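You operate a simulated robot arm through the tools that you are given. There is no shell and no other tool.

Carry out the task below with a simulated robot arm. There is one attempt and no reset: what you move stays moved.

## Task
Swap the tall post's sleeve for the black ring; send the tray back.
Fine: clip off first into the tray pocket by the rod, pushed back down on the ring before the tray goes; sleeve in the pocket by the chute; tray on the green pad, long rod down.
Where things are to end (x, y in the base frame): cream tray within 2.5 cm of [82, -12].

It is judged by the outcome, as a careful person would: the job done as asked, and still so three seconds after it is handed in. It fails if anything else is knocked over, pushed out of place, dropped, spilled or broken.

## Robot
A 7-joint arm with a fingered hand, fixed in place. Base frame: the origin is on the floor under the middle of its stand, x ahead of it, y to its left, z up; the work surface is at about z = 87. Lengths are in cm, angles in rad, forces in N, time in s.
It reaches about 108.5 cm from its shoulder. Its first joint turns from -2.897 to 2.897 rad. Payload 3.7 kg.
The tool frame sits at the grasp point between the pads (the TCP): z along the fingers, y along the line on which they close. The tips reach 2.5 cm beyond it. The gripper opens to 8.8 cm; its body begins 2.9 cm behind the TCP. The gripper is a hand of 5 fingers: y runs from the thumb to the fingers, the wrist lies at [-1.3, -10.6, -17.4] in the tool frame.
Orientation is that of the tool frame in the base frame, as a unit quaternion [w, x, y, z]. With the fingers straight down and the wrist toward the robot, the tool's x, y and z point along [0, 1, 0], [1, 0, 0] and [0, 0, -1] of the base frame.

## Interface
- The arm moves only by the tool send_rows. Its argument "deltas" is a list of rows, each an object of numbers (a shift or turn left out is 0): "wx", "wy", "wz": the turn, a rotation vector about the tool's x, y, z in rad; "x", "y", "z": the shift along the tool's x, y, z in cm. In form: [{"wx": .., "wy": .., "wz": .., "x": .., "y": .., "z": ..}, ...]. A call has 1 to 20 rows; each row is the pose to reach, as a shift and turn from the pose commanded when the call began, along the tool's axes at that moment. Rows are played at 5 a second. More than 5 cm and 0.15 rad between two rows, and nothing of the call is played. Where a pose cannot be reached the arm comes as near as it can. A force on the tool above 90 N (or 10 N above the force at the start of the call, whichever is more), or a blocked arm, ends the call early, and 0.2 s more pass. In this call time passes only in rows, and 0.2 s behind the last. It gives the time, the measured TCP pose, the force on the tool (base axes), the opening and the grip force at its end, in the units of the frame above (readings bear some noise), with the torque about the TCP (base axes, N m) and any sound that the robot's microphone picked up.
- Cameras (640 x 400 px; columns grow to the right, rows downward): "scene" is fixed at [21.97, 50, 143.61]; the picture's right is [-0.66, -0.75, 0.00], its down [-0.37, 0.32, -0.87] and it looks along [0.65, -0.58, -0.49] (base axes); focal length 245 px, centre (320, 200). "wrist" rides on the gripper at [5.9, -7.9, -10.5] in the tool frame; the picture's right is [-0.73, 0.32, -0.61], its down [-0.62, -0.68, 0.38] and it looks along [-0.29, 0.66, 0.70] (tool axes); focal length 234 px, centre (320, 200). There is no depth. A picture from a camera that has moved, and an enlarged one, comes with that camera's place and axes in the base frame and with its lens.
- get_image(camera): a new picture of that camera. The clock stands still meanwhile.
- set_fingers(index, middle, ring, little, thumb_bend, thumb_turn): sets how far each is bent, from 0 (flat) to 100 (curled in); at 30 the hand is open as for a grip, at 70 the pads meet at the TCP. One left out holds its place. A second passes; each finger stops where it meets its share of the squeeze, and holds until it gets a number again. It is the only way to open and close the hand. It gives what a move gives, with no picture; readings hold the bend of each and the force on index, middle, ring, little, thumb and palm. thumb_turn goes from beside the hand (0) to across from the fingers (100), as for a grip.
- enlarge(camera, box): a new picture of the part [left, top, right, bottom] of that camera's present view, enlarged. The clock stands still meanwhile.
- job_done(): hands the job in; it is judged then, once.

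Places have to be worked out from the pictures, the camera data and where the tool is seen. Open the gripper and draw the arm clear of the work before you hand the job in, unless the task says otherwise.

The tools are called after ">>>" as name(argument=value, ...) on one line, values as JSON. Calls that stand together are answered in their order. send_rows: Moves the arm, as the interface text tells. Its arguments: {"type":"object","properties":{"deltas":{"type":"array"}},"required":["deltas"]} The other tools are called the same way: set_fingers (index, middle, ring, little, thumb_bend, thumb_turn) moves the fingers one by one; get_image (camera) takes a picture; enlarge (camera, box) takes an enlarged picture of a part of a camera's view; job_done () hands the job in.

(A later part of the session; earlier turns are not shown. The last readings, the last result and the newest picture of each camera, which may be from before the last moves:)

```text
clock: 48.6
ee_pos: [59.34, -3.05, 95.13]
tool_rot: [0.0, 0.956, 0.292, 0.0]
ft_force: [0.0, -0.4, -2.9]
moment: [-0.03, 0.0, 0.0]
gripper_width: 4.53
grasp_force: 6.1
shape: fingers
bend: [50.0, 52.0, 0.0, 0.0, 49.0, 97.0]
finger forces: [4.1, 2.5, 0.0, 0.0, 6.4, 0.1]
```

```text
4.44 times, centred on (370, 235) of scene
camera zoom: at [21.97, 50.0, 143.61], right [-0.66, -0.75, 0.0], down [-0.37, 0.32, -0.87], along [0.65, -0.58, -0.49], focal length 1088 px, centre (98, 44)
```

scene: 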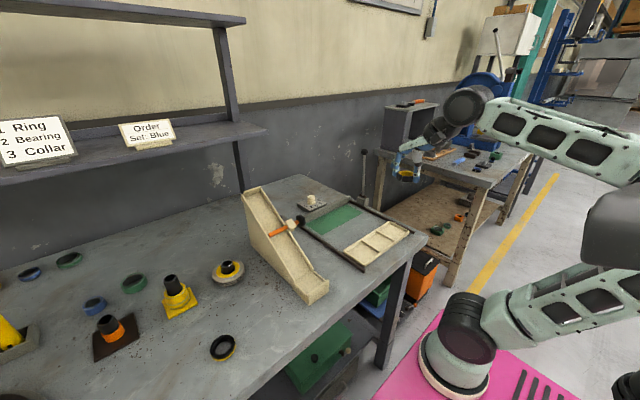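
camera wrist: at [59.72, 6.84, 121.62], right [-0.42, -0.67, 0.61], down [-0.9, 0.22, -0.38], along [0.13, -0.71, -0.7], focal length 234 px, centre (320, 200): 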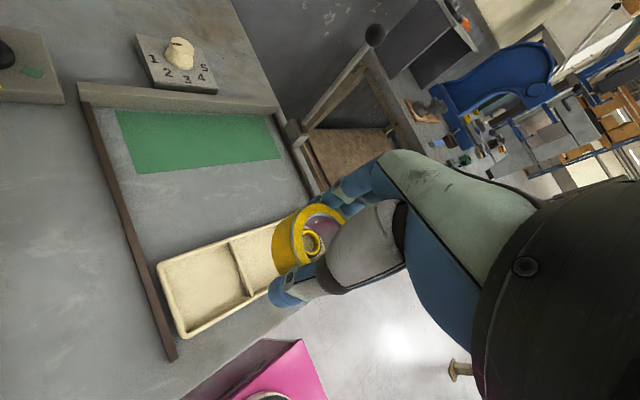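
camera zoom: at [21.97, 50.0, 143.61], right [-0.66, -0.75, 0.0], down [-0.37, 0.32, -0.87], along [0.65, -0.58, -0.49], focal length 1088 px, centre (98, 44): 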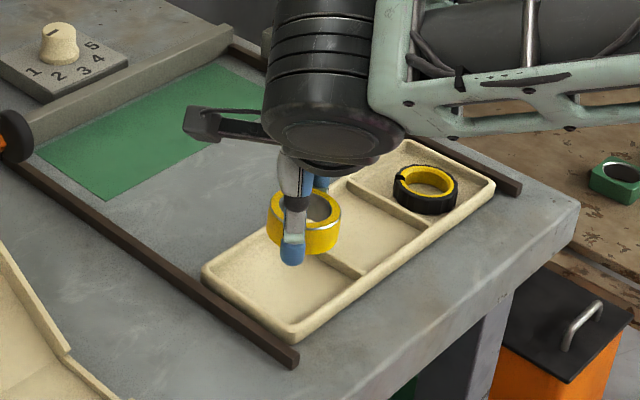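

The pocket has slightly more room on the thumb side, so I shift about 0.45 cm toward +y and lower until the sleeve is about 1.5 cm above the rim. Then I free the middle finger.

>>> send_rows(deltas=[{"x": 0.25, "y": -0.37, "z": 0.5}, {"x": 0.25, "y": -0.37, "z": 1.5}, {"x": 0.25, "y": -0.37, "z": 2.2}])

>>> set_fingers(middle=0)

>>> enlarge(camera="wrist", box=[180, 170, 400, 350])

>>> enlarge(camera="scene", box=[320, 190, 420, 280])

```text
clock: 49.4
ee_pos: [59.39, -2.65, 93.09]
tool_rot: [-0.001, 0.956, 0.292, 0.0]
ft_force: [-0.5, -0.4, -2.8]
moment: [-0.02, 0.03, 0.0]
gripper_width: 4.53
grasp_force: 5.9
shape: fingers
bend: [50.0, 52.0, 0.0, 0.0, 49.0, 97.0]
finger forces: [3.8, 2.5, 0.1, 0.1, 6.4, 0.0]
```

```text
clock: 50.4
ee_pos: [59.41, -2.69, 92.89]
tool_rot: [0.0, 0.957, 0.292, 0.0]
ft_force: [0.8, -0.5, -2.0]
moment: [-0.02, -0.03, 0.0]
gripper_width: 4.51
grasp_force: 4.9
shape: fingers
bend: [49.0, 0.0, 0.0, 0.0, 49.0, 97.0]
finger forces: [5.1, 0.0, 0.0, 0.0, 5.1, 0.0]
```

```text
2.22 times, centred on (290, 260) of wrist
camera zoom: at [59.76, 7.26, 103.31], right [-0.42, -0.67, 0.61], down [-0.9, 0.22, -0.38], along [0.13, -0.71, -0.7], focal length 520 px, centre (387, 67)
```

zoom: 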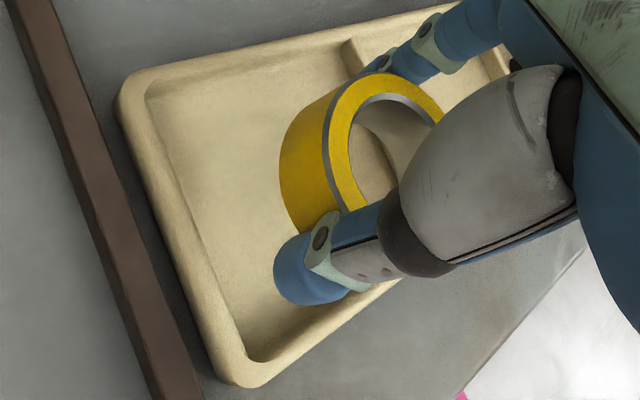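

```text
4.44 times, centred on (370, 235) of scene
camera zoom: at [21.97, 50.0, 143.61], right [-0.66, -0.75, 0.0], down [-0.37, 0.32, -0.87], along [0.65, -0.58, -0.49], focal length 1088 px, centre (98, 44)
```

zoom: 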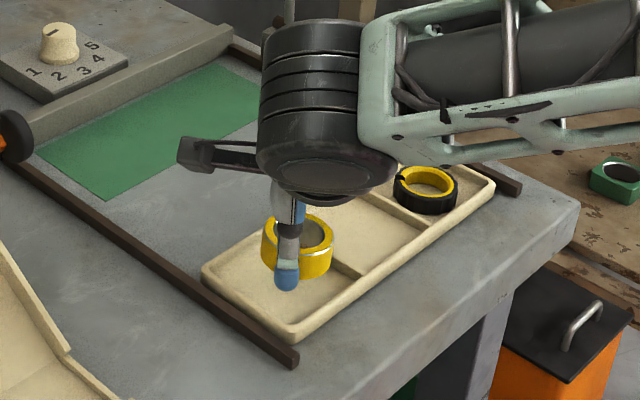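

The two-finger pinch holds the sleeve steady. I shift 0.25 cm more to +y to centre it between wall and divider and lower it into the pocket until contact.

>>> send_rows(deltas=[{"x": 0.14, "y": -0.21, "z": 0.3}, {"x": 0.14, "y": -0.21, "z": 0.8}, {"x": 0.14, "y": -0.21, "z": 1.3}, {"x": 0.14, "y": -0.21, "z": 1.7}])

>>> enlarge(camera="wrist", box=[180, 170, 400, 350])

>>> enlarge(camera="scene", box=[330, 210, 400, 270])

```text
clock: 51.4
ee_pos: [59.26, -2.3, 91.32]
tool_rot: [0.0, 0.956, 0.293, 0.0]
ft_force: [-0.4, 0.8, -1.4]
moment: [-0.02, -0.02, -0.01]
gripper_width: 4.49
grasp_force: 4.8
shape: fingers
bend: [49.0, 0.0, 0.0, 0.0, 49.0, 97.0]
finger forces: [5.1, 0.0, 0.0, 0.0, 5.2, 0.1]
```

```text
2.22 times, centred on (290, 260) of wrist
camera zoom: at [59.78, 7.55, 101.58], right [-0.42, -0.67, 0.61], down [-0.9, 0.22, -0.38], along [0.13, -0.71, -0.7], focal length 520 px, centre (387, 67)
```

zoom: 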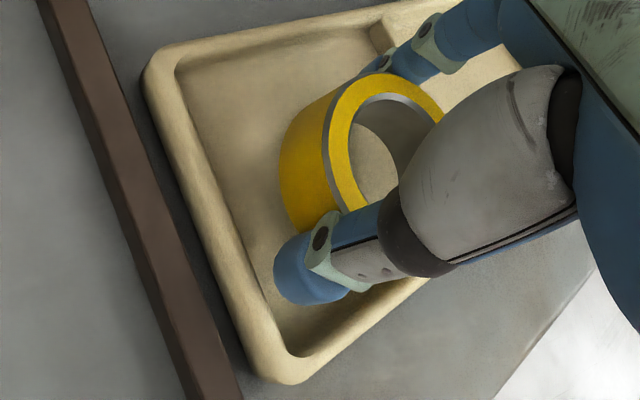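

```text
6.67 times, centred on (365, 240) of scene
camera zoom: at [21.97, 50.0, 143.61], right [-0.66, -0.75, 0.0], down [-0.37, 0.32, -0.87], along [0.65, -0.58, -0.49], focal length 1633 px, centre (20, -67)
```

zoom: 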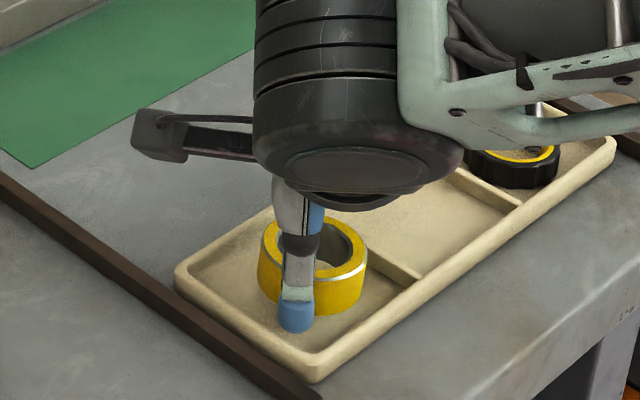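

The sleeve is inside the pocket with room all round. I lower the last few millimetres to floor contact.

>>> send_rows(deltas=[{"z": 0.25}, {"z": 0.5}, {"z": 0.75}, {"z": 1.0}])

>>> enlarge(camera="scene", box=[330, 210, 400, 270])

```text
clock: 52.4
ee_pos: [59.46, -2.15, 90.27]
tool_rot: [0.001, 0.956, 0.292, 0.002]
ft_force: [-0.6, 0.8, 6.3]
moment: [-0.19, -0.21, -0.03]
gripper_width: 4.5
grasp_force: 8.9
shape: fingers
bend: [49.0, 0.0, 0.0, 0.0, 49.0, 97.0]
finger forces: [13.2, 0.0, 0.0, 0.0, 5.3, 0.0]
```

```text
6.67 times, centred on (365, 240) of scene
camera zoom: at [21.97, 50.0, 143.61], right [-0.66, -0.75, 0.0], down [-0.37, 0.32, -0.87], along [0.65, -0.58, -0.49], focal length 1633 px, centre (20, -67)
```

zoom: 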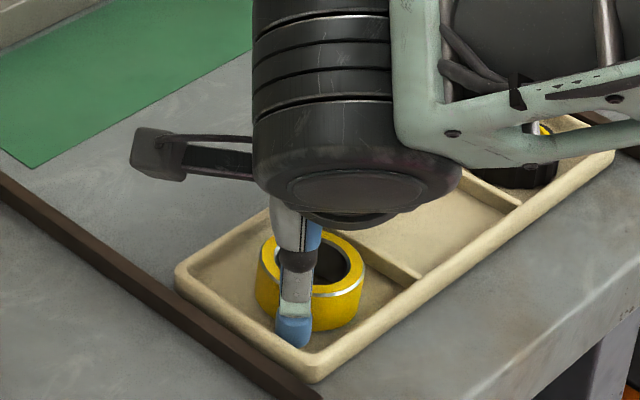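

Light floor contact is felt. I back off slightly, open the thumb and index to free the sleeve, and rise.

>>> send_rows(deltas=[{"z": -0.2}])

>>> set_fingers(index=43, thumb_bend=43)

>>> enlarge(camera="wrist", box=[180, 170, 400, 350])

>>> enlarge(camera="scene", box=[330, 210, 400, 270])

```text
clock: 52.8
ee_pos: [59.42, -2.42, 90.35]
tool_rot: [0.0, 0.956, 0.293, -0.001]
ft_force: [-0.1, -0.6, -1.7]
moment: [0.0, 0.03, 0.0]
gripper_width: 4.49
grasp_force: 5.1
shape: fingers
bend: [49.0, 0.0, 0.0, 0.0, 49.0, 97.0]
finger forces: [5.1, 0.1, 0.0, 0.0, 5.0, 0.0]
```

```text
clock: 53.8
ee_pos: [59.38, -2.24, 90.4]
tool_rot: [0.0, 0.956, 0.292, -0.001]
ft_force: [-0.5, 0.0, -0.1]
moment: [0.01, 0.01, 0.01]
gripper_width: 5.63
grasp_force: 0.6
shape: fingers
bend: [43.0, 0.0, 0.0, 0.0, 44.0, 98.0]
finger forces: [0.0, 0.0, 0.0, 0.1, 0.3, 0.1]
```

```text
2.22 times, centred on (290, 260) of wrist
camera zoom: at [59.77, 7.56, 100.76], right [-0.42, -0.67, 0.61], down [-0.9, 0.22, -0.38], along [0.13, -0.71, -0.7], focal length 520 px, centre (387, 67)
```

zoom: 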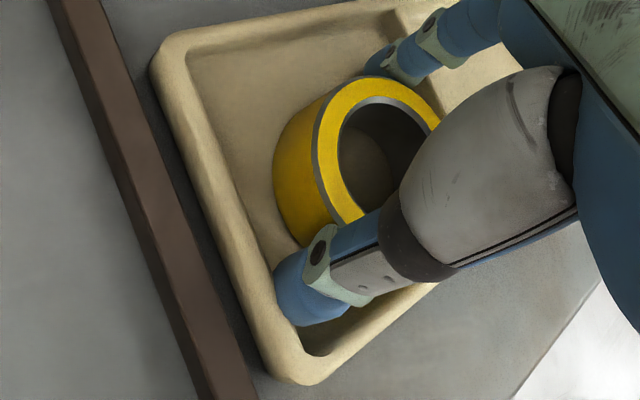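

```text
6.67 times, centred on (365, 240) of scene
camera zoom: at [21.97, 50.0, 143.61], right [-0.66, -0.75, 0.0], down [-0.37, 0.32, -0.87], along [0.65, -0.58, -0.49], focal length 1633 px, centre (20, -67)
```

zoom: 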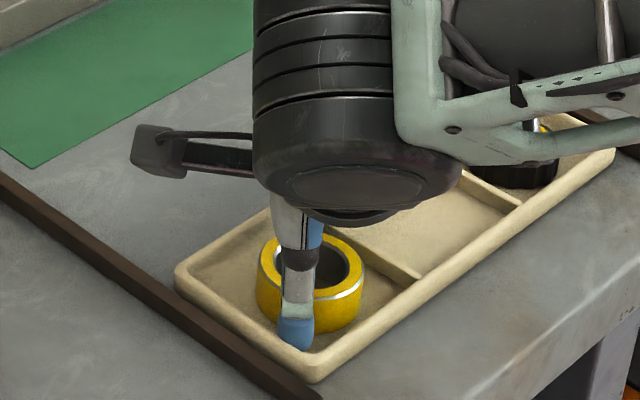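

The sleeve stands free in the chute-side pocket. I rise straight out, then cross back to the black ring near [60.3, 45.6].

>>> send_rows(deltas=[{"z": -0.6}, {"z": -1.5}, {"z": -3.5}, {"z": -7.5}, {"z": -12}, {"z": -16.5, "x": 0.83, "y": -1.18}, {"z": -20.5, "x": 2.2, "y": -3.14}, {"z": -22, "x": 4.4, "y": -6.3, "wz": -0.09}, {"z": -22, "x": 6.6, "y": -9.4, "wz": -0.18}, {"z": -22, "x": 8.8, "y": -12.5, "wz": -0.27}, {"z": -22, "x": 11, "y": -15.7, "wz": -0.36}, {"z": -22, "x": 13.2, "y": -18.8, "wz": -0.45}, {"z": -22, "x": 15.5, "y": -22, "wz": -0.54}, {"z": -22, "x": 17.7, "y": -25.1, "wz": -0.63}, {"z": -22, "x": 19.9, "y": -28.2, "wz": -0.72}, {"z": -22, "x": 22.1, "y": -31.4, "wz": -0.81}, {"z": -22, "x": 24.3, "y": -34.5, "wz": -0.9}, {"z": -21, "x": 26.5, "y": -37.6, "wz": -0.977}, {"z": -18, "x": 27.6, "y": -39.2, "wz": -0.977}])

>>> set_fingers(index=32, middle=32, thumb_bend=32)

>>> get_image(camera="wrist")

>>> get_image(camera="scene")

```text
clock: 57.8
ee_pos: [60.32, 45.57, 108.42]
tool_rot: [-0.001, 0.707, 0.707, 0.0]
ft_force: [-0.2, 0.7, 0.0]
moment: [0.03, -0.01, 0.01]
gripper_width: 5.64
grasp_force: 0.1
shape: fingers
bend: [43.0, 0.0, 0.0, 0.0, 43.0, 98.0]
finger forces: [0.0, 0.0, 0.1, 0.0, 0.0, 0.0]
```

```text
clock: 58.8
ee_pos: [60.37, 45.62, 108.4]
tool_rot: [0.0, 0.707, 0.707, 0.0]
ft_force: [-0.9, 0.0, -0.4]
moment: [-0.03, 0.01, 0.0]
gripper_width: 8.01
grasp_force: 0.0
shape: fingers
bend: [32.0, 32.0, 0.0, 0.0, 32.0, 98.0]
finger forces: [0.1, 0.0, 0.0, 0.1, 0.0, 0.0]
```

```text
taken
camera wrist: at [52.48, 51.51, 118.73], right [0.32, -0.73, 0.61], down [-0.68, -0.62, -0.38], along [0.66, -0.29, -0.7], focal length 234 px, centre (320, 200)
```

wrist: 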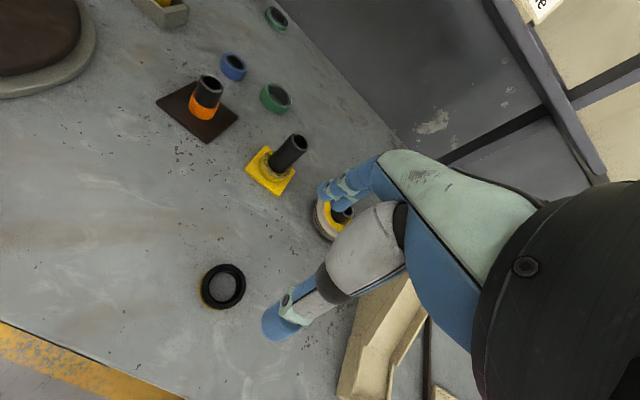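

```text
taken
```

scene: 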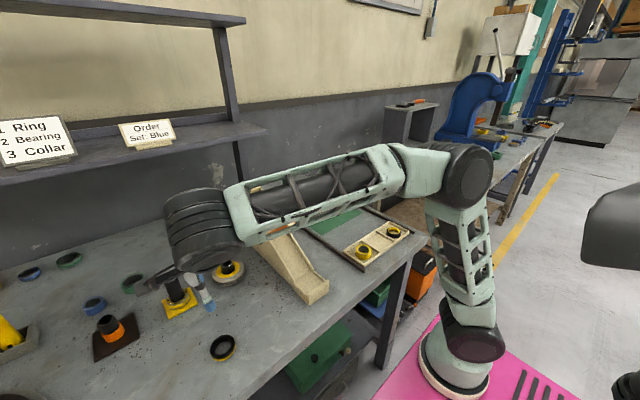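

>>> enlarge(camera="wrist", box=[190, 250, 260, 320])

>>> enlarge(camera="scene", box=[200, 328, 245, 368])

```text
5.71 times, centred on (225, 285) of wrist
camera zoom: at [52.48, 51.51, 118.73], right [0.32, -0.73, 0.61], down [-0.68, -0.62, -0.38], along [0.66, -0.29, -0.7], focal length 1338 px, centre (863, -286)
```

zoom: 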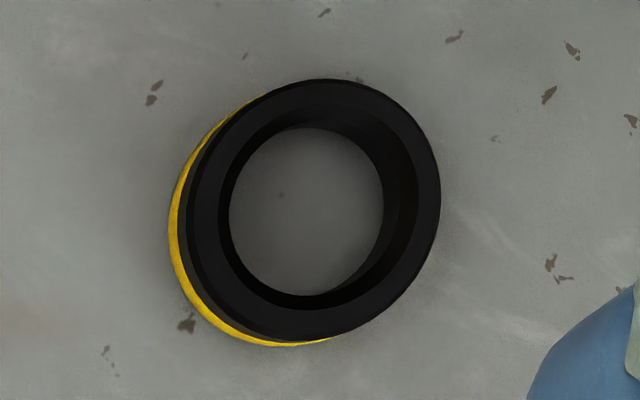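

```text
10.00 times, centred on (222, 348) of scene
camera zoom: at [21.97, 50.0, 143.61], right [-0.66, -0.75, 0.0], down [-0.37, 0.32, -0.87], along [0.65, -0.58, -0.49], focal length 2449 px, centre (1295, -1280)
```

zoom: 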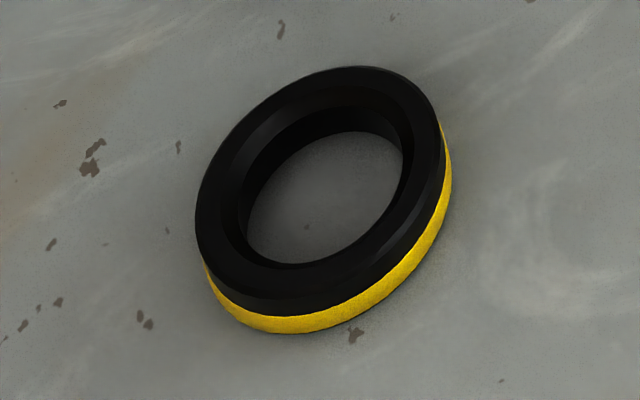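

The ring's centre is at about [60.25, 45.45], standing about 1.5 cm tall. I descend around it, stopping just above first.

>>> send_rows(deltas=[{"z": 3.5}, {"z": 7}, {"z": 10}, {"z": 12.5}, {"z": 14.5}, {"z": 16}])

>>> enlarge(camera="wrist", box=[220, 160, 420, 360])

>>> enlarge(camera="scene", box=[180, 300, 270, 380])

```text
clock: 60.2
ee_pos: [60.4, 45.62, 92.41]
tool_rot: [-0.001, 0.707, 0.707, 0.0]
ft_force: [0.7, -0.1, -0.5]
moment: [0.0, 0.01, -0.03]
gripper_width: 8.04
grasp_force: 0.0
shape: fingers
bend: [32.0, 32.0, 0.0, 0.0, 32.0, 98.0]
finger forces: [0.1, 0.1, 0.1, 0.1, 0.0, 0.0]
```

```text
2.00 times, centred on (320, 260) of wrist
camera zoom: at [52.44, 51.5, 102.74], right [0.32, -0.73, 0.61], down [-0.68, -0.62, -0.38], along [0.66, -0.29, -0.7], focal length 468 px, centre (320, 80)
```

zoom: 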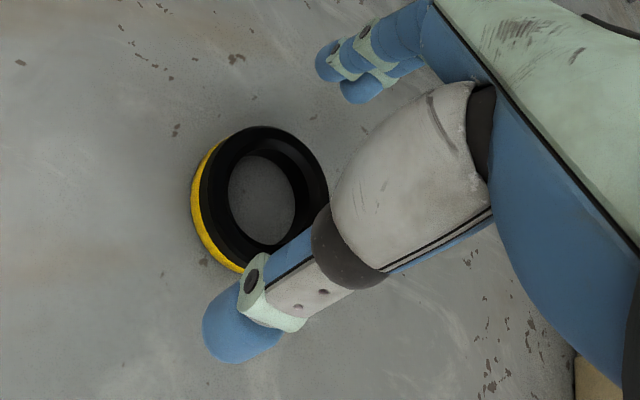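

```text
5.00 times, centred on (225, 340) of scene
camera zoom: at [21.97, 50.0, 143.61], right [-0.66, -0.75, 0.0], down [-0.37, 0.32, -0.87], along [0.65, -0.58, -0.49], focal length 1224 px, centre (795, -500)
```

zoom: 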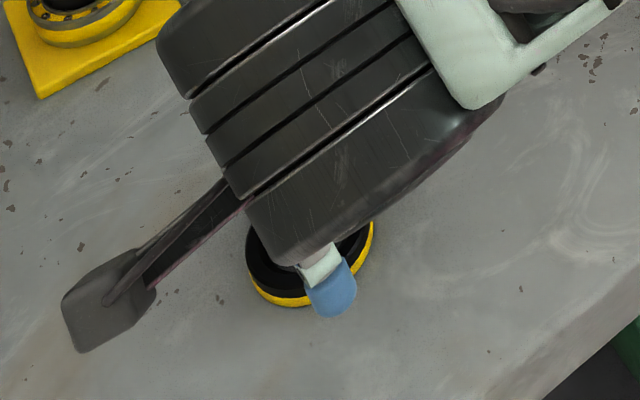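

The ring is centred between thumb and fingers. I go down 2.2 cm to near the table and close on it.

>>> send_rows(deltas=[{"y": -0.2, "z": 0.8}, {"y": -0.2, "z": 1.5}, {"y": -0.2, "z": 2.0}, {"y": -0.2, "z": 2.25}])

>>> set_fingers(index=56, middle=56, thumb_bend=56)

>>> enlarge(camera="wrist", box=[220, 160, 420, 360])

>>> enlarge(camera="scene", box=[180, 310, 270, 390])

```text
clock: 61.2
ee_pos: [60.1, 45.57, 90.2]
tool_rot: [0.001, 0.708, 0.706, 0.0]
ft_force: [0.9, -0.3, -0.5]
moment: [0.04, 0.04, 0.0]
gripper_width: 8.01
grasp_force: 0.0
shape: fingers
bend: [32.0, 32.0, 0.0, 0.0, 32.0, 98.0]
finger forces: [0.0, 0.0, 0.0, 0.0, 0.0, 0.0]
```

```text
clock: 62.2
ee_pos: [60.15, 45.67, 90.18]
tool_rot: [0.0, 0.707, 0.707, 0.0]
ft_force: [0.5, 0.3, 0.3]
moment: [-0.04, -0.03, 0.0]
gripper_width: 4.3
grasp_force: 5.4
shape: fingers
bend: [51.0, 51.0, 0.0, 0.0, 49.0, 97.0]
finger forces: [2.4, 3.4, 0.0, 0.1, 5.4, 0.1]
```

```text
2.00 times, centred on (320, 260) of wrist
camera zoom: at [52.21, 51.54, 100.51], right [0.32, -0.73, 0.61], down [-0.68, -0.62, -0.38], along [0.66, -0.29, -0.7], focal length 468 px, centre (320, 80)
```

zoom: 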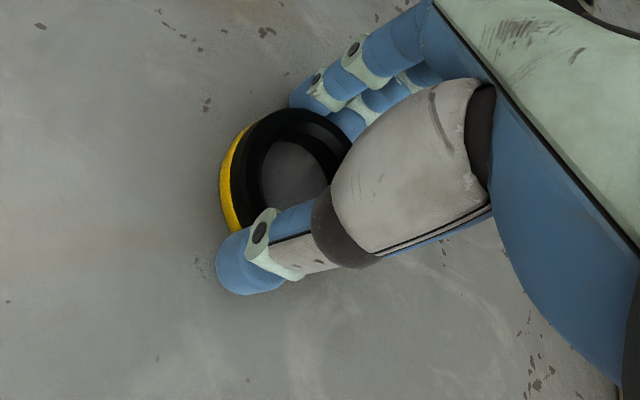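

```text
5.00 times, centred on (225, 350) of scene
camera zoom: at [21.97, 50.0, 143.61], right [-0.66, -0.75, 0.0], down [-0.37, 0.32, -0.87], along [0.65, -0.58, -0.49], focal length 1224 px, centre (795, -550)
```

zoom: 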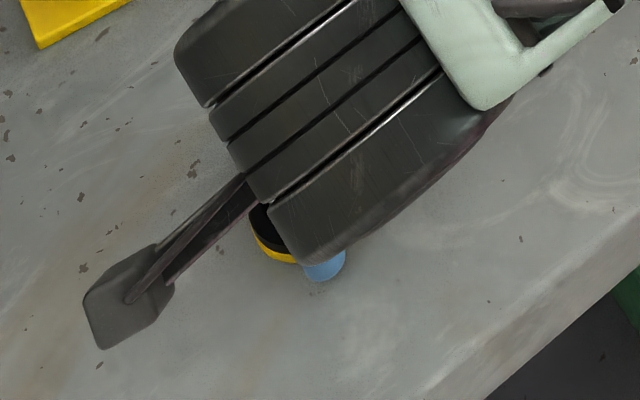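

The ring is gripped (5.4 N). I lift it slowly off the table and inspect whether it hangs level.

>>> send_rows(deltas=[{"z": -0.3}, {"z": -0.8}, {"z": -1.6}, {"z": -3}, {"z": -5}, {"z": -8}, {"z": -12}, {"z": -15.5}])

>>> enlarge(camera="wrist", box=[220, 160, 420, 360])

>>> enlarge(camera="scene", box=[160, 230, 260, 320])

```text
clock: 64.0
ee_pos: [60.12, 45.6, 105.61]
tool_rot: [0.0, 0.707, 0.707, 0.0]
ft_force: [-0.3, 1.2, -1.0]
moment: [-0.04, -0.01, 0.01]
gripper_width: 4.29
grasp_force: 5.8
shape: fingers
bend: [51.0, 52.0, 0.0, 0.0, 49.0, 97.0]
finger forces: [2.4, 3.0, 0.0, 0.0, 5.5, 0.0]
```

```text
2.00 times, centred on (320, 260) of wrist
camera zoom: at [52.2, 51.62, 115.99], right [0.32, -0.73, 0.61], down [-0.68, -0.62, -0.38], along [0.66, -0.29, -0.7], focal length 468 px, centre (320, 80)
```

zoom: 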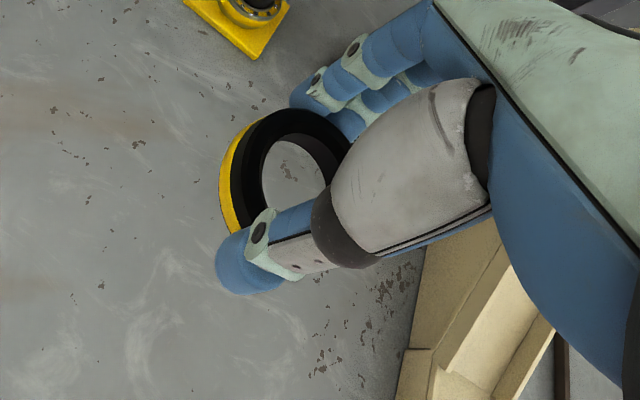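

```text
4.44 times, centred on (210, 275) of scene
camera zoom: at [21.97, 50.0, 143.61], right [-0.66, -0.75, 0.0], down [-0.37, 0.32, -0.87], along [0.65, -0.58, -0.49], focal length 1088 px, centre (809, -133)
```

zoom: 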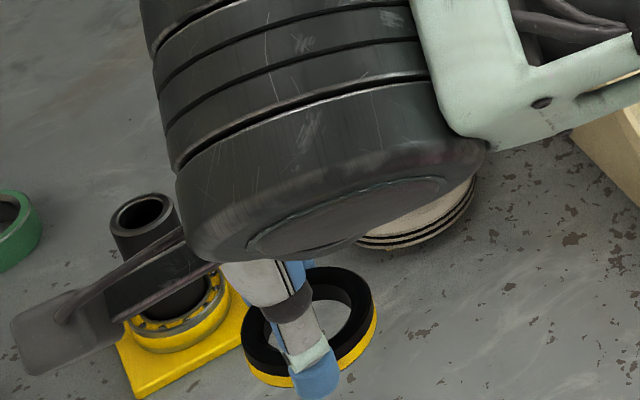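

The ring hangs level in the grip, black face up. I move it above the tall post, keeping it about 6 cm above the post top, then check alignment.

>>> send_rows(deltas=[{"x": 0.6, "y": 3.3}, {"x": 1.2, "y": 6.7}, {"x": 1.8, "y": 10}, {"x": 2.4, "y": 13.3}, {"x": 3, "y": 16.7}, {"x": 3.6, "y": 20}, {"x": 3.6, "y": 20, "z": 2}, {"x": 3.6, "y": 20, "z": 4}])

>>> enlarge(camera="wrist", box=[220, 160, 420, 360])

>>> enlarge(camera="scene", box=[130, 225, 230, 315])

```text
clock: 65.8
ee_pos: [80.22, 49.06, 101.67]
tool_rot: [-0.001, 0.707, 0.707, 0.0]
ft_force: [-0.1, -0.4, -0.8]
moment: [0.02, 0.02, 0.01]
gripper_width: 4.28
grasp_force: 5.3
shape: fingers
bend: [51.0, 52.0, 0.0, 0.0, 49.0, 97.0]
finger forces: [2.3, 3.1, 0.1, 0.0, 5.4, 0.0]
```

```text
2.00 times, centred on (320, 260) of wrist
camera zoom: at [72.22, 55.13, 112.05], right [0.32, -0.73, 0.61], down [-0.68, -0.62, -0.38], along [0.66, -0.29, -0.7], focal length 468 px, centre (320, 80)
```

zoom: 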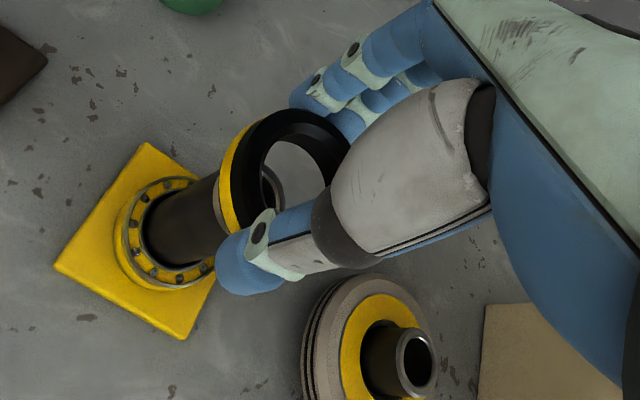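

```text
4.44 times, centred on (180, 270) of scene
camera zoom: at [21.97, 50.0, 143.61], right [-0.66, -0.75, 0.0], down [-0.37, 0.32, -0.87], along [0.65, -0.58, -0.49], focal length 1088 px, centre (942, -111)
```

zoom: 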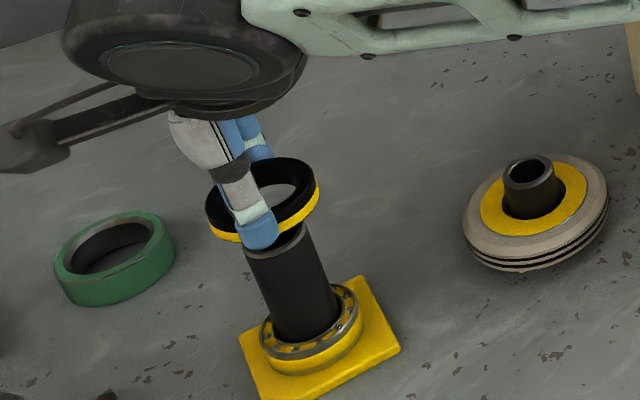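

>>> send_rows(deltas=[{"z": 0.8}, {"z": 1.6}, {"z": 2.0}])

>>> enlarge(camera="wrist", box=[260, 190, 370, 300])

>>> enlarge(camera="scene", box=[155, 245, 215, 305])

```text
clock: 66.6
ee_pos: [80.2, 49.2, 99.72]
tool_rot: [0.0, 0.707, 0.707, 0.0]
ft_force: [-0.3, -0.1, -2.7]
moment: [-0.03, 0.0, -0.01]
gripper_width: 4.3
grasp_force: 5.2
shape: fingers
bend: [51.0, 52.0, 0.0, 0.0, 49.0, 97.0]
finger forces: [2.4, 3.1, 0.0, 0.0, 5.4, 0.0]
```

```text
3.64 times, centred on (315, 245) of wrist
camera zoom: at [72.21, 55.09, 110.03], right [0.32, -0.73, 0.61], down [-0.68, -0.62, -0.38], along [0.66, -0.29, -0.7], focal length 852 px, centre (338, 36)
```

zoom: 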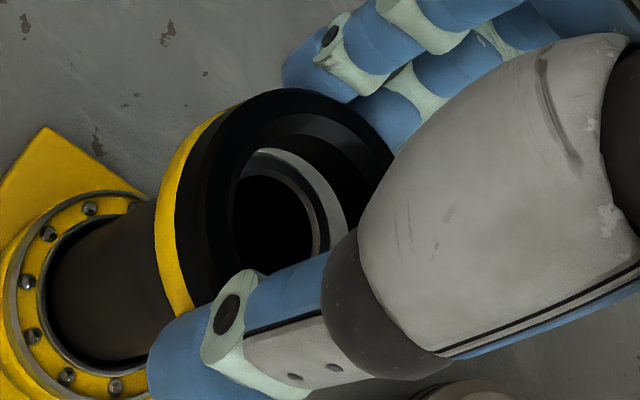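

```text
6.67 times, centred on (185, 275) of scene
camera zoom: at [21.97, 50.0, 143.61], right [-0.66, -0.75, 0.0], down [-0.37, 0.32, -0.87], along [0.65, -0.58, -0.49], focal length 1633 px, centre (1220, -300)
```

zoom: 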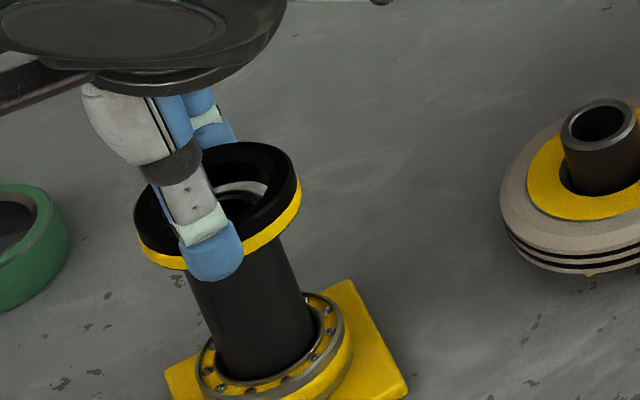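

I enlarge the hole region to compare the ring's bore with the post's rim before going down.

>>> enlarge(camera="wrist", box=[285, 205, 345, 275])

>>> enlarge(camera="scene", box=[172, 262, 206, 292])

```text
5.71 times, centred on (315, 240) of wrist
camera zoom: at [72.21, 55.09, 110.03], right [0.32, -0.73, 0.61], down [-0.68, -0.62, -0.38], along [0.66, -0.29, -0.7], focal length 1338 px, centre (349, -29)
```

zoom: 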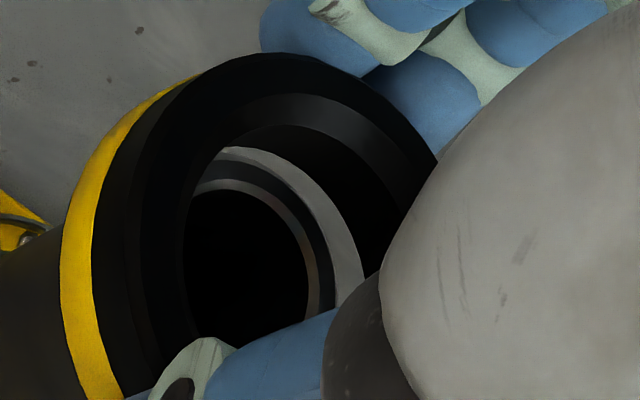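

```text
13.33 times, centred on (189, 277) of scene
camera zoom: at [21.97, 50.0, 143.61], right [-0.66, -0.75, 0.0], down [-0.37, 0.32, -0.87], along [0.65, -0.58, -0.49], focal length 3265 px, centre (2067, -827)
```

zoom: 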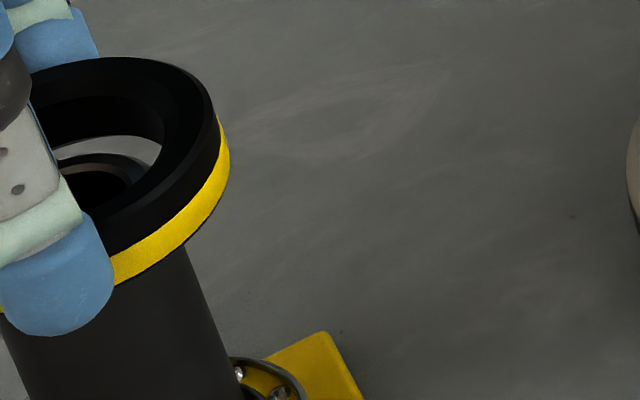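

Fitting both circles, the bore (radius ≈1.78) is off from the post (radius ≈1.55) by roughly [+0.1, −0.17] cm. I apply that correction and ease down 0.8 cm while monitoring force.

>>> send_rows(deltas=[{"x": 0.17, "y": -0.1}, {"x": 0.17, "y": -0.1, "z": 0.2}, {"x": 0.17, "y": -0.1, "z": 0.4}, {"x": 0.17, "y": -0.1, "z": 0.6}, {"x": 0.17, "y": -0.1, "z": 0.8}])

>>> enlarge(camera="wrist", box=[260, 190, 370, 300])

>>> enlarge(camera="scene", box=[155, 245, 215, 305])

```text
clock: 67.8
ee_pos: [80.09, 49.33, 98.82]
tool_rot: [0.0, 0.707, 0.707, 0.001]
ft_force: [0.5, 0.3, -0.9]
moment: [0.02, -0.03, 0.03]
gripper_width: 4.29
grasp_force: 5.7
shape: fingers
bend: [51.0, 52.0, 0.0, 0.0, 49.0, 97.0]
finger forces: [2.5, 3.3, 0.0, 0.1, 5.1, 0.0]
```

```text
3.64 times, centred on (315, 245) of wrist
camera zoom: at [72.13, 55.25, 109.21], right [0.32, -0.73, 0.61], down [-0.68, -0.62, -0.38], along [0.66, -0.29, -0.7], focal length 852 px, centre (338, 36)
```

zoom: 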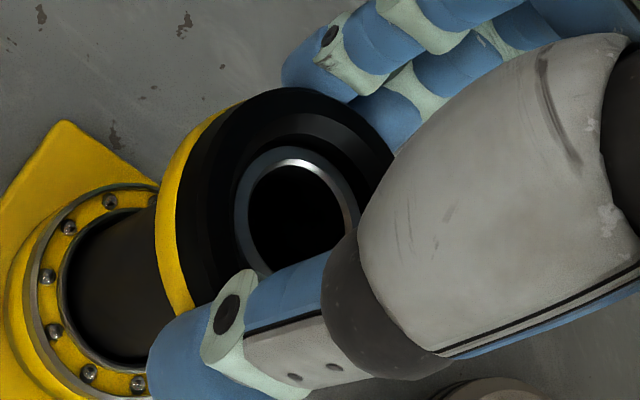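

```text
6.67 times, centred on (185, 275) of scene
camera zoom: at [21.97, 50.0, 143.61], right [-0.66, -0.75, 0.0], down [-0.37, 0.32, -0.87], along [0.65, -0.58, -0.49], focal length 1633 px, centre (1220, -300)
```

zoom: 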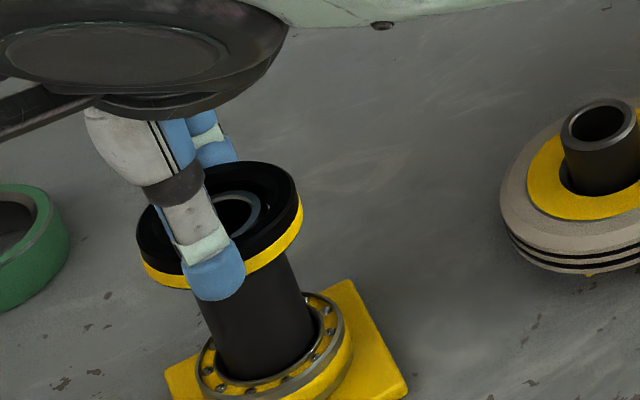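

The post's rim now sits inside the bore with no contact force: the ring is threading on. I continue down in small steps.

>>> send_rows(deltas=[{"z": 0.3}, {"z": 0.6}, {"z": 0.9}, {"z": 1.2}, {"z": 1.5}, {"z": 1.8}])

>>> enlarge(camera="wrist", box=[260, 190, 370, 300])

>>> enlarge(camera="scene", box=[155, 245, 215, 305])

```text
clock: 69.2
ee_pos: [80.01, 49.42, 97.01]
tool_rot: [0.001, 0.708, 0.707, 0.0]
ft_force: [1.9, 1.3, -0.7]
moment: [0.03, -0.07, 0.02]
gripper_width: 4.26
grasp_force: 6.2
shape: fingers
bend: [51.0, 52.0, 0.0, 0.0, 49.0, 97.0]
finger forces: [3.2, 3.8, 0.0, 0.0, 4.5, 0.1]
```

```text
3.64 times, centred on (315, 245) of wrist
camera zoom: at [72.09, 55.29, 107.41], right [0.32, -0.73, 0.61], down [-0.68, -0.62, -0.38], along [0.66, -0.29, -0.7], focal length 852 px, centre (338, 36)
```

zoom: 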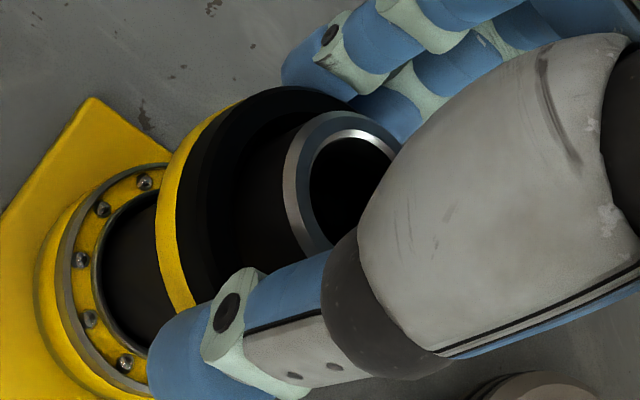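

```text
6.67 times, centred on (185, 275) of scene
camera zoom: at [21.97, 50.0, 143.61], right [-0.66, -0.75, 0.0], down [-0.37, 0.32, -0.87], along [0.65, -0.58, -0.49], focal length 1633 px, centre (1220, -300)
```

zoom: 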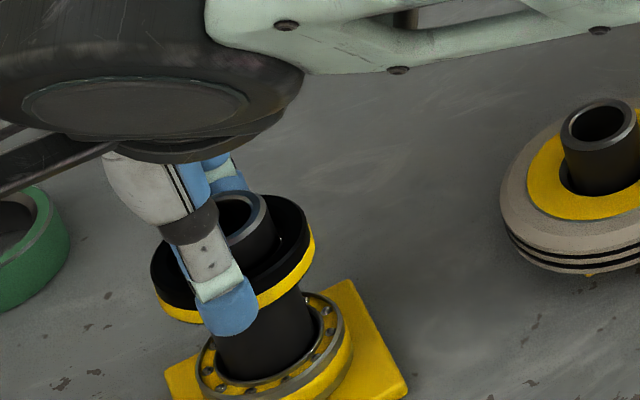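

A small side load shows the ring brushing the post, so I nudge about 0.1 cm in +x and +y and continue lowering.

>>> send_rows(deltas=[{"x": 0.08, "y": 0.1, "z": 0.2}, {"x": 0.08, "y": 0.1, "z": 0.6}, {"x": 0.08, "y": 0.1, "z": 1.0}, {"x": 0.08, "y": 0.1, "z": 1.4}, {"x": 0.08, "y": 0.1, "z": 1.8}, {"x": 0.08, "y": 0.1, "z": 2.2}, {"x": 0.08, "y": 0.1, "z": 2.6}])

>>> enlarge(camera="wrist", box=[220, 160, 420, 360])

>>> enlarge(camera="scene", box=[155, 255, 215, 315])

```text
clock: 70.8
ee_pos: [80.24, 49.5, 94.3]
tool_rot: [0.0, 0.708, 0.706, -0.001]
ft_force: [0.2, 0.0, -1.2]
moment: [0.01, 0.03, -0.01]
gripper_width: 4.25
grasp_force: 4.8
shape: fingers
bend: [51.0, 52.0, 0.0, 0.0, 49.0, 97.0]
finger forces: [2.5, 3.1, 0.0, 0.1, 5.3, 0.0]
```

```text
2.00 times, centred on (320, 260) of wrist
camera zoom: at [72.22, 55.35, 104.8], right [0.32, -0.73, 0.61], down [-0.68, -0.62, -0.38], along [0.66, -0.29, -0.7], focal length 468 px, centre (320, 80)
```

zoom: 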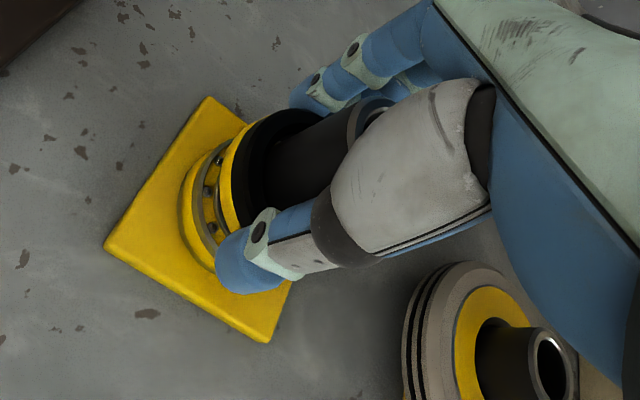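

```text
6.67 times, centred on (185, 285) of scene
camera zoom: at [21.97, 50.0, 143.61], right [-0.66, -0.75, 0.0], down [-0.37, 0.32, -0.87], along [0.65, -0.58, -0.49], focal length 1633 px, centre (1220, -367)
```

zoom: 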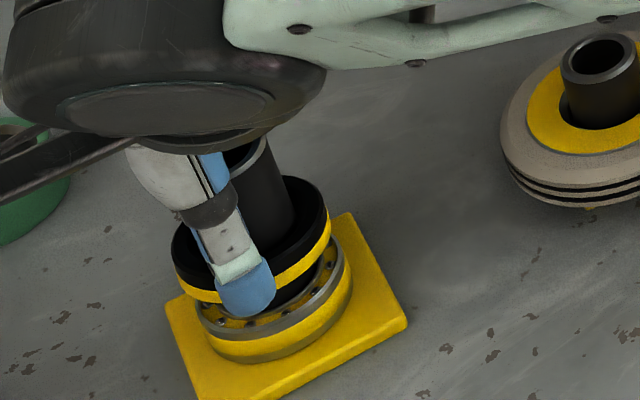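

Side load is gone and the ring is about 1.5 cm above the bearing. I continue to seat it gently.

>>> send_rows(deltas=[{"z": 0.3}, {"z": 0.6}, {"z": 0.9}, {"z": 1.2}, {"z": 1.4}])

>>> enlarge(camera="wrist", box=[220, 160, 420, 360])

>>> enlarge(camera="scene", box=[155, 255, 215, 315])

```text
clock: 72.0
ee_pos: [80.13, 49.41, 93.12]
tool_rot: [0.0, 0.707, 0.707, 0.0]
ft_force: [0.5, 0.4, -0.2]
moment: [-0.03, 0.03, 0.01]
gripper_width: 4.24
grasp_force: 5.3
shape: fingers
bend: [51.0, 52.0, 0.0, 0.0, 49.0, 97.0]
finger forces: [2.4, 3.2, 0.0, 0.0, 5.3, 0.1]
```

```text
2.00 times, centred on (320, 260) of wrist
camera zoom: at [72.24, 55.37, 103.39], right [0.32, -0.73, 0.61], down [-0.68, -0.62, -0.38], along [0.66, -0.29, -0.7], focal length 468 px, centre (320, 80)
```

zoom: 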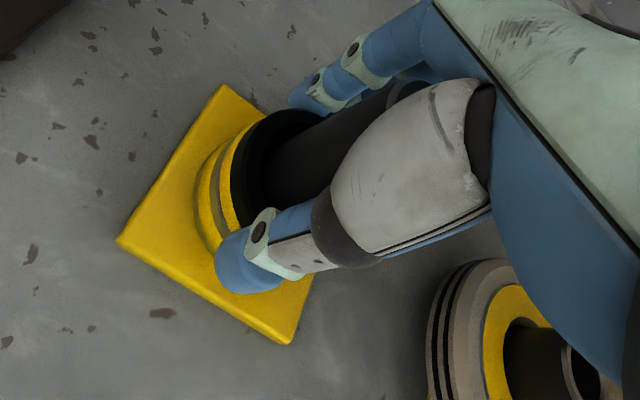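

```text
6.67 times, centred on (185, 285) of scene
camera zoom: at [21.97, 50.0, 143.61], right [-0.66, -0.75, 0.0], down [-0.37, 0.32, -0.87], along [0.65, -0.58, -0.49], focal length 1633 px, centre (1220, -367)
```

zoom: 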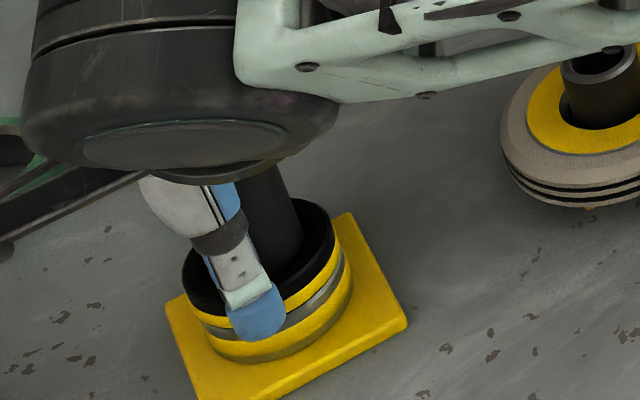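

>>> send_rows(deltas=[{"z": 0.15}, {"z": 0.3}, {"z": 0.45}, {"z": 0.6}])

>>> enlarge(camera="scene", box=[155, 255, 215, 315])

>>> enlarge(camera="wrist", box=[240, 200, 340, 310])

```text
clock: 73.0
ee_pos: [80.21, 49.53, 92.63]
tool_rot: [0.0, 0.708, 0.706, 0.0]
ft_force: [2.1, 1.8, 9.3]
moment: [-0.01, -0.08, 0.01]
gripper_width: 4.21
grasp_force: 6.0
shape: fingers
bend: [51.0, 51.0, 0.0, 0.0, 50.0, 97.0]
finger forces: [3.1, 4.4, 0.0, 0.0, 5.1, 0.0]
```

```text
6.67 times, centred on (185, 285) of scene
camera zoom: at [21.97, 50.0, 143.61], right [-0.66, -0.75, 0.0], down [-0.37, 0.32, -0.87], along [0.65, -0.58, -0.49], focal length 1633 px, centre (1220, -367)
```

zoom: 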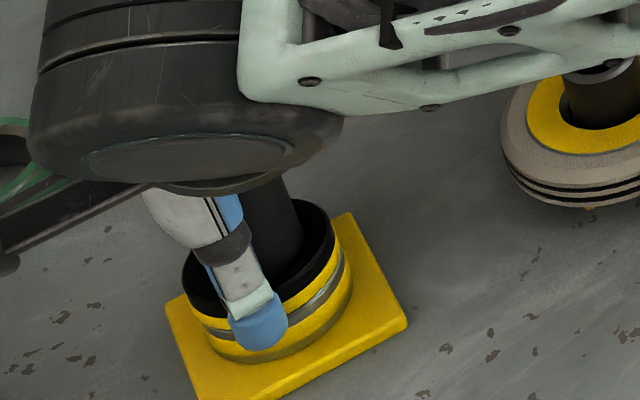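

```text
3.64 times, centred on (290, 255) of wrist
camera zoom: at [72.18, 55.39, 102.91], right [0.32, -0.73, 0.61], down [-0.68, -0.62, -0.38], along [0.66, -0.29, -0.7], focal length 852 px, centre (429, 0)
```

zoom: 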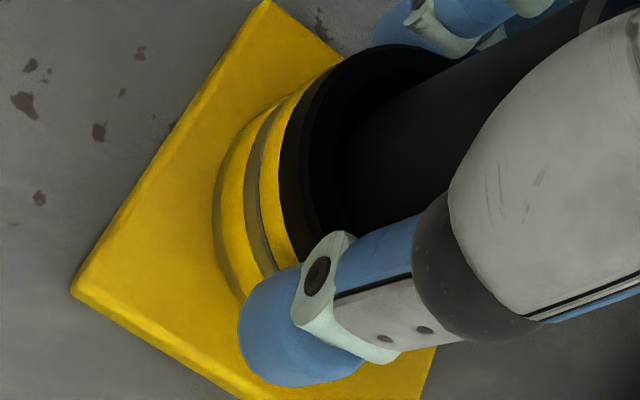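

The ring is seated on the bearing (9 N down-push, no visible gap). I ease the pressure, open the fingers and rise clear.

>>> send_rows(deltas=[{"z": -0.2}])

>>> set_fingers(index=35, middle=35, thumb_bend=35)

>>> send_rows(deltas=[{"z": -0.6}, {"z": -1.5}, {"z": -3}, {"z": -5.5}, {"z": -9}, {"z": -13}, {"z": -17}])

>>> get_image(camera="wrist")

>>> enlarge(camera="scene", box=[150, 250, 220, 320])

```text
clock: 73.4
ee_pos: [80.08, 49.46, 92.71]
tool_rot: [-0.001, 0.707, 0.707, 0.0]
ft_force: [1.5, 0.9, 4.2]
moment: [0.0, -0.13, 0.01]
gripper_width: 4.22
grasp_force: 6.4
shape: fingers
bend: [52.0, 51.0, 0.0, 0.0, 50.0, 96.0]
finger forces: [3.0, 3.9, 0.0, 0.0, 5.3, 0.0]
```

```text
clock: 74.4
ee_pos: [80.21, 49.44, 92.67]
tool_rot: [0.0, 0.707, 0.707, 0.0]
ft_force: [-0.5, -0.2, -1.0]
moment: [-0.02, 0.02, 0.02]
gripper_width: 7.38
grasp_force: 0.1
shape: fingers
bend: [35.0, 35.0, 0.0, 0.0, 35.0, 97.0]
finger forces: [0.0, 0.0, 0.0, 0.0, 0.1, 0.0]
```

```text
clock: 76.0
ee_pos: [80.1, 49.5, 109.51]
tool_rot: [-0.001, 0.708, 0.706, 0.0]
ft_force: [0.5, -0.2, 1.2]
moment: [0.03, -0.01, -0.01]
gripper_width: 7.36
grasp_force: 0.0
shape: fingers
bend: [35.0, 35.0, 0.0, 0.0, 35.0, 97.0]
finger forces: [0.0, 0.0, 0.0, 0.1, 0.0, 0.0]
```

```text
taken
camera wrist: at [72.22, 55.44, 119.95], right [0.32, -0.73, 0.61], down [-0.68, -0.62, -0.38], along [0.66, -0.29, -0.7], focal length 234 px, centre (320, 200)
```

wrist: 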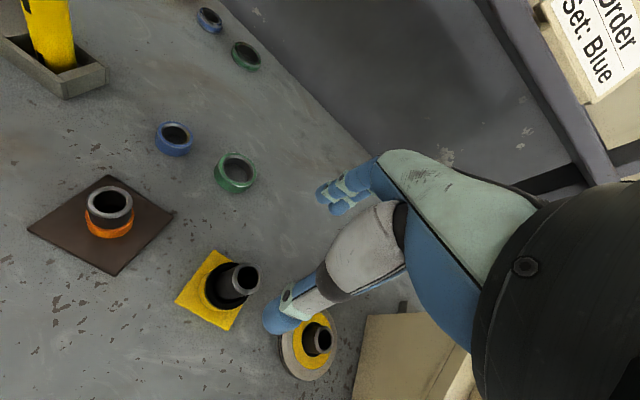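

```text
5.71 times, centred on (185, 285) of scene
camera zoom: at [21.97, 50.0, 143.61], right [-0.66, -0.75, 0.0], down [-0.37, 0.32, -0.87], along [0.65, -0.58, -0.49], focal length 1399 px, centre (1091, -286)
```

zoom: 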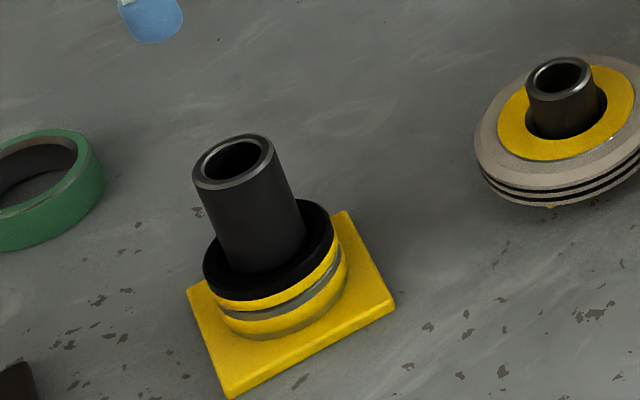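

The black ring sits on the bearing on the tall post. Now I go back over the chute to fetch the clip from the rod-side pocket, in the same diagonal heading as before.

>>> send_rows(deltas=[{"x": -0.69, "y": -0.21, "z": -4}, {"x": -2.77, "y": -0.83, "z": -8}, {"x": -5.54, "y": -1.66, "z": -11.5}, {"x": -9.28, "y": -2.79, "z": -11.5, "wz": 0.09}, {"x": -13.02, "y": -3.91, "z": -11.5, "wz": 0.18}, {"x": -16.77, "y": -5.04, "z": -11.5, "wz": 0.27}, {"x": -20.5, "y": -6.16, "z": -11.5, "wz": 0.36}, {"x": -24.2, "y": -7.28, "z": -11.5, "wz": 0.45}, {"x": -28, "y": -8.42, "z": -11.5, "wz": 0.54}, {"x": -31.8, "y": -9.54, "z": -11.5, "wz": 0.63}, {"x": -35.5, "y": -10.7, "z": -11.5, "wz": 0.72}, {"x": -39.2, "y": -11.8, "z": -11.5, "wz": 0.81}, {"x": -43, "y": -12.9, "z": -11.5, "wz": 0.9}, {"x": -46.7, "y": -14, "z": -11.5, "wz": 0.977}, {"x": -50.5, "y": -15.2, "z": -11.5, "wz": 0.977}, {"x": -54.2, "y": -16.3, "z": -11.5, "wz": 0.977}, {"x": -58, "y": -17.4, "z": -11.5, "wz": 0.977}, {"x": -61.7, "y": -18.55, "z": -11, "wz": 0.977}, {"x": -65.5, "y": -19.7, "z": -9, "wz": 0.977}, {"x": -69.2, "y": -20.8, "z": -6, "wz": 0.977}])

>>> set_fingers(index=43, middle=0, thumb_bend=43)

>>> get_image(camera="wrist")

>>> enlarge(camera="scene", box=[320, 180, 440, 280])

```text
clock: 80.2
ee_pos: [59.41, -19.84, 115.67]
tool_rot: [-0.001, 0.956, 0.293, 0.001]
ft_force: [-0.1, 0.2, -0.2]
moment: [0.0, -0.02, 0.01]
gripper_width: 7.39
grasp_force: 0.1
shape: fingers
bend: [35.0, 35.0, 0.0, 0.0, 35.0, 97.0]
finger forces: [0.0, 0.0, 0.0, 0.0, 0.0, 0.0]
```

```text
clock: 81.2
ee_pos: [59.42, -19.64, 115.66]
tool_rot: [0.001, 0.956, 0.292, 0.0]
ft_force: [0.1, 0.1, -0.6]
moment: [-0.02, 0.0, 0.01]
gripper_width: 5.73
grasp_force: 0.1
shape: fingers
bend: [43.0, 0.0, 0.0, 0.0, 43.0, 97.0]
finger forces: [0.0, 0.1, 0.0, 0.1, 0.1, 0.0]
```

```text
taken
camera wrist: at [59.81, -9.88, 126.08], right [-0.42, -0.67, 0.61], down [-0.9, 0.22, -0.38], along [0.13, -0.71, -0.7], focal length 234 px, centre (320, 200)
```

wrist: 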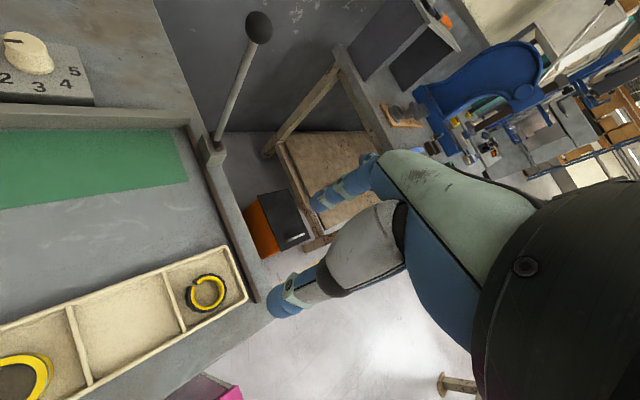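

```text
4.00 times, centred on (380, 230) of scene
camera zoom: at [21.97, 50.0, 143.61], right [-0.66, -0.75, 0.0], down [-0.37, 0.32, -0.87], along [0.65, -0.58, -0.49], focal length 980 px, centre (80, 80)
```

zoom: 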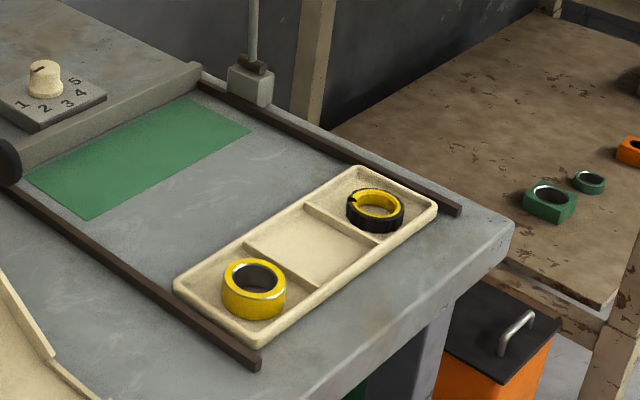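

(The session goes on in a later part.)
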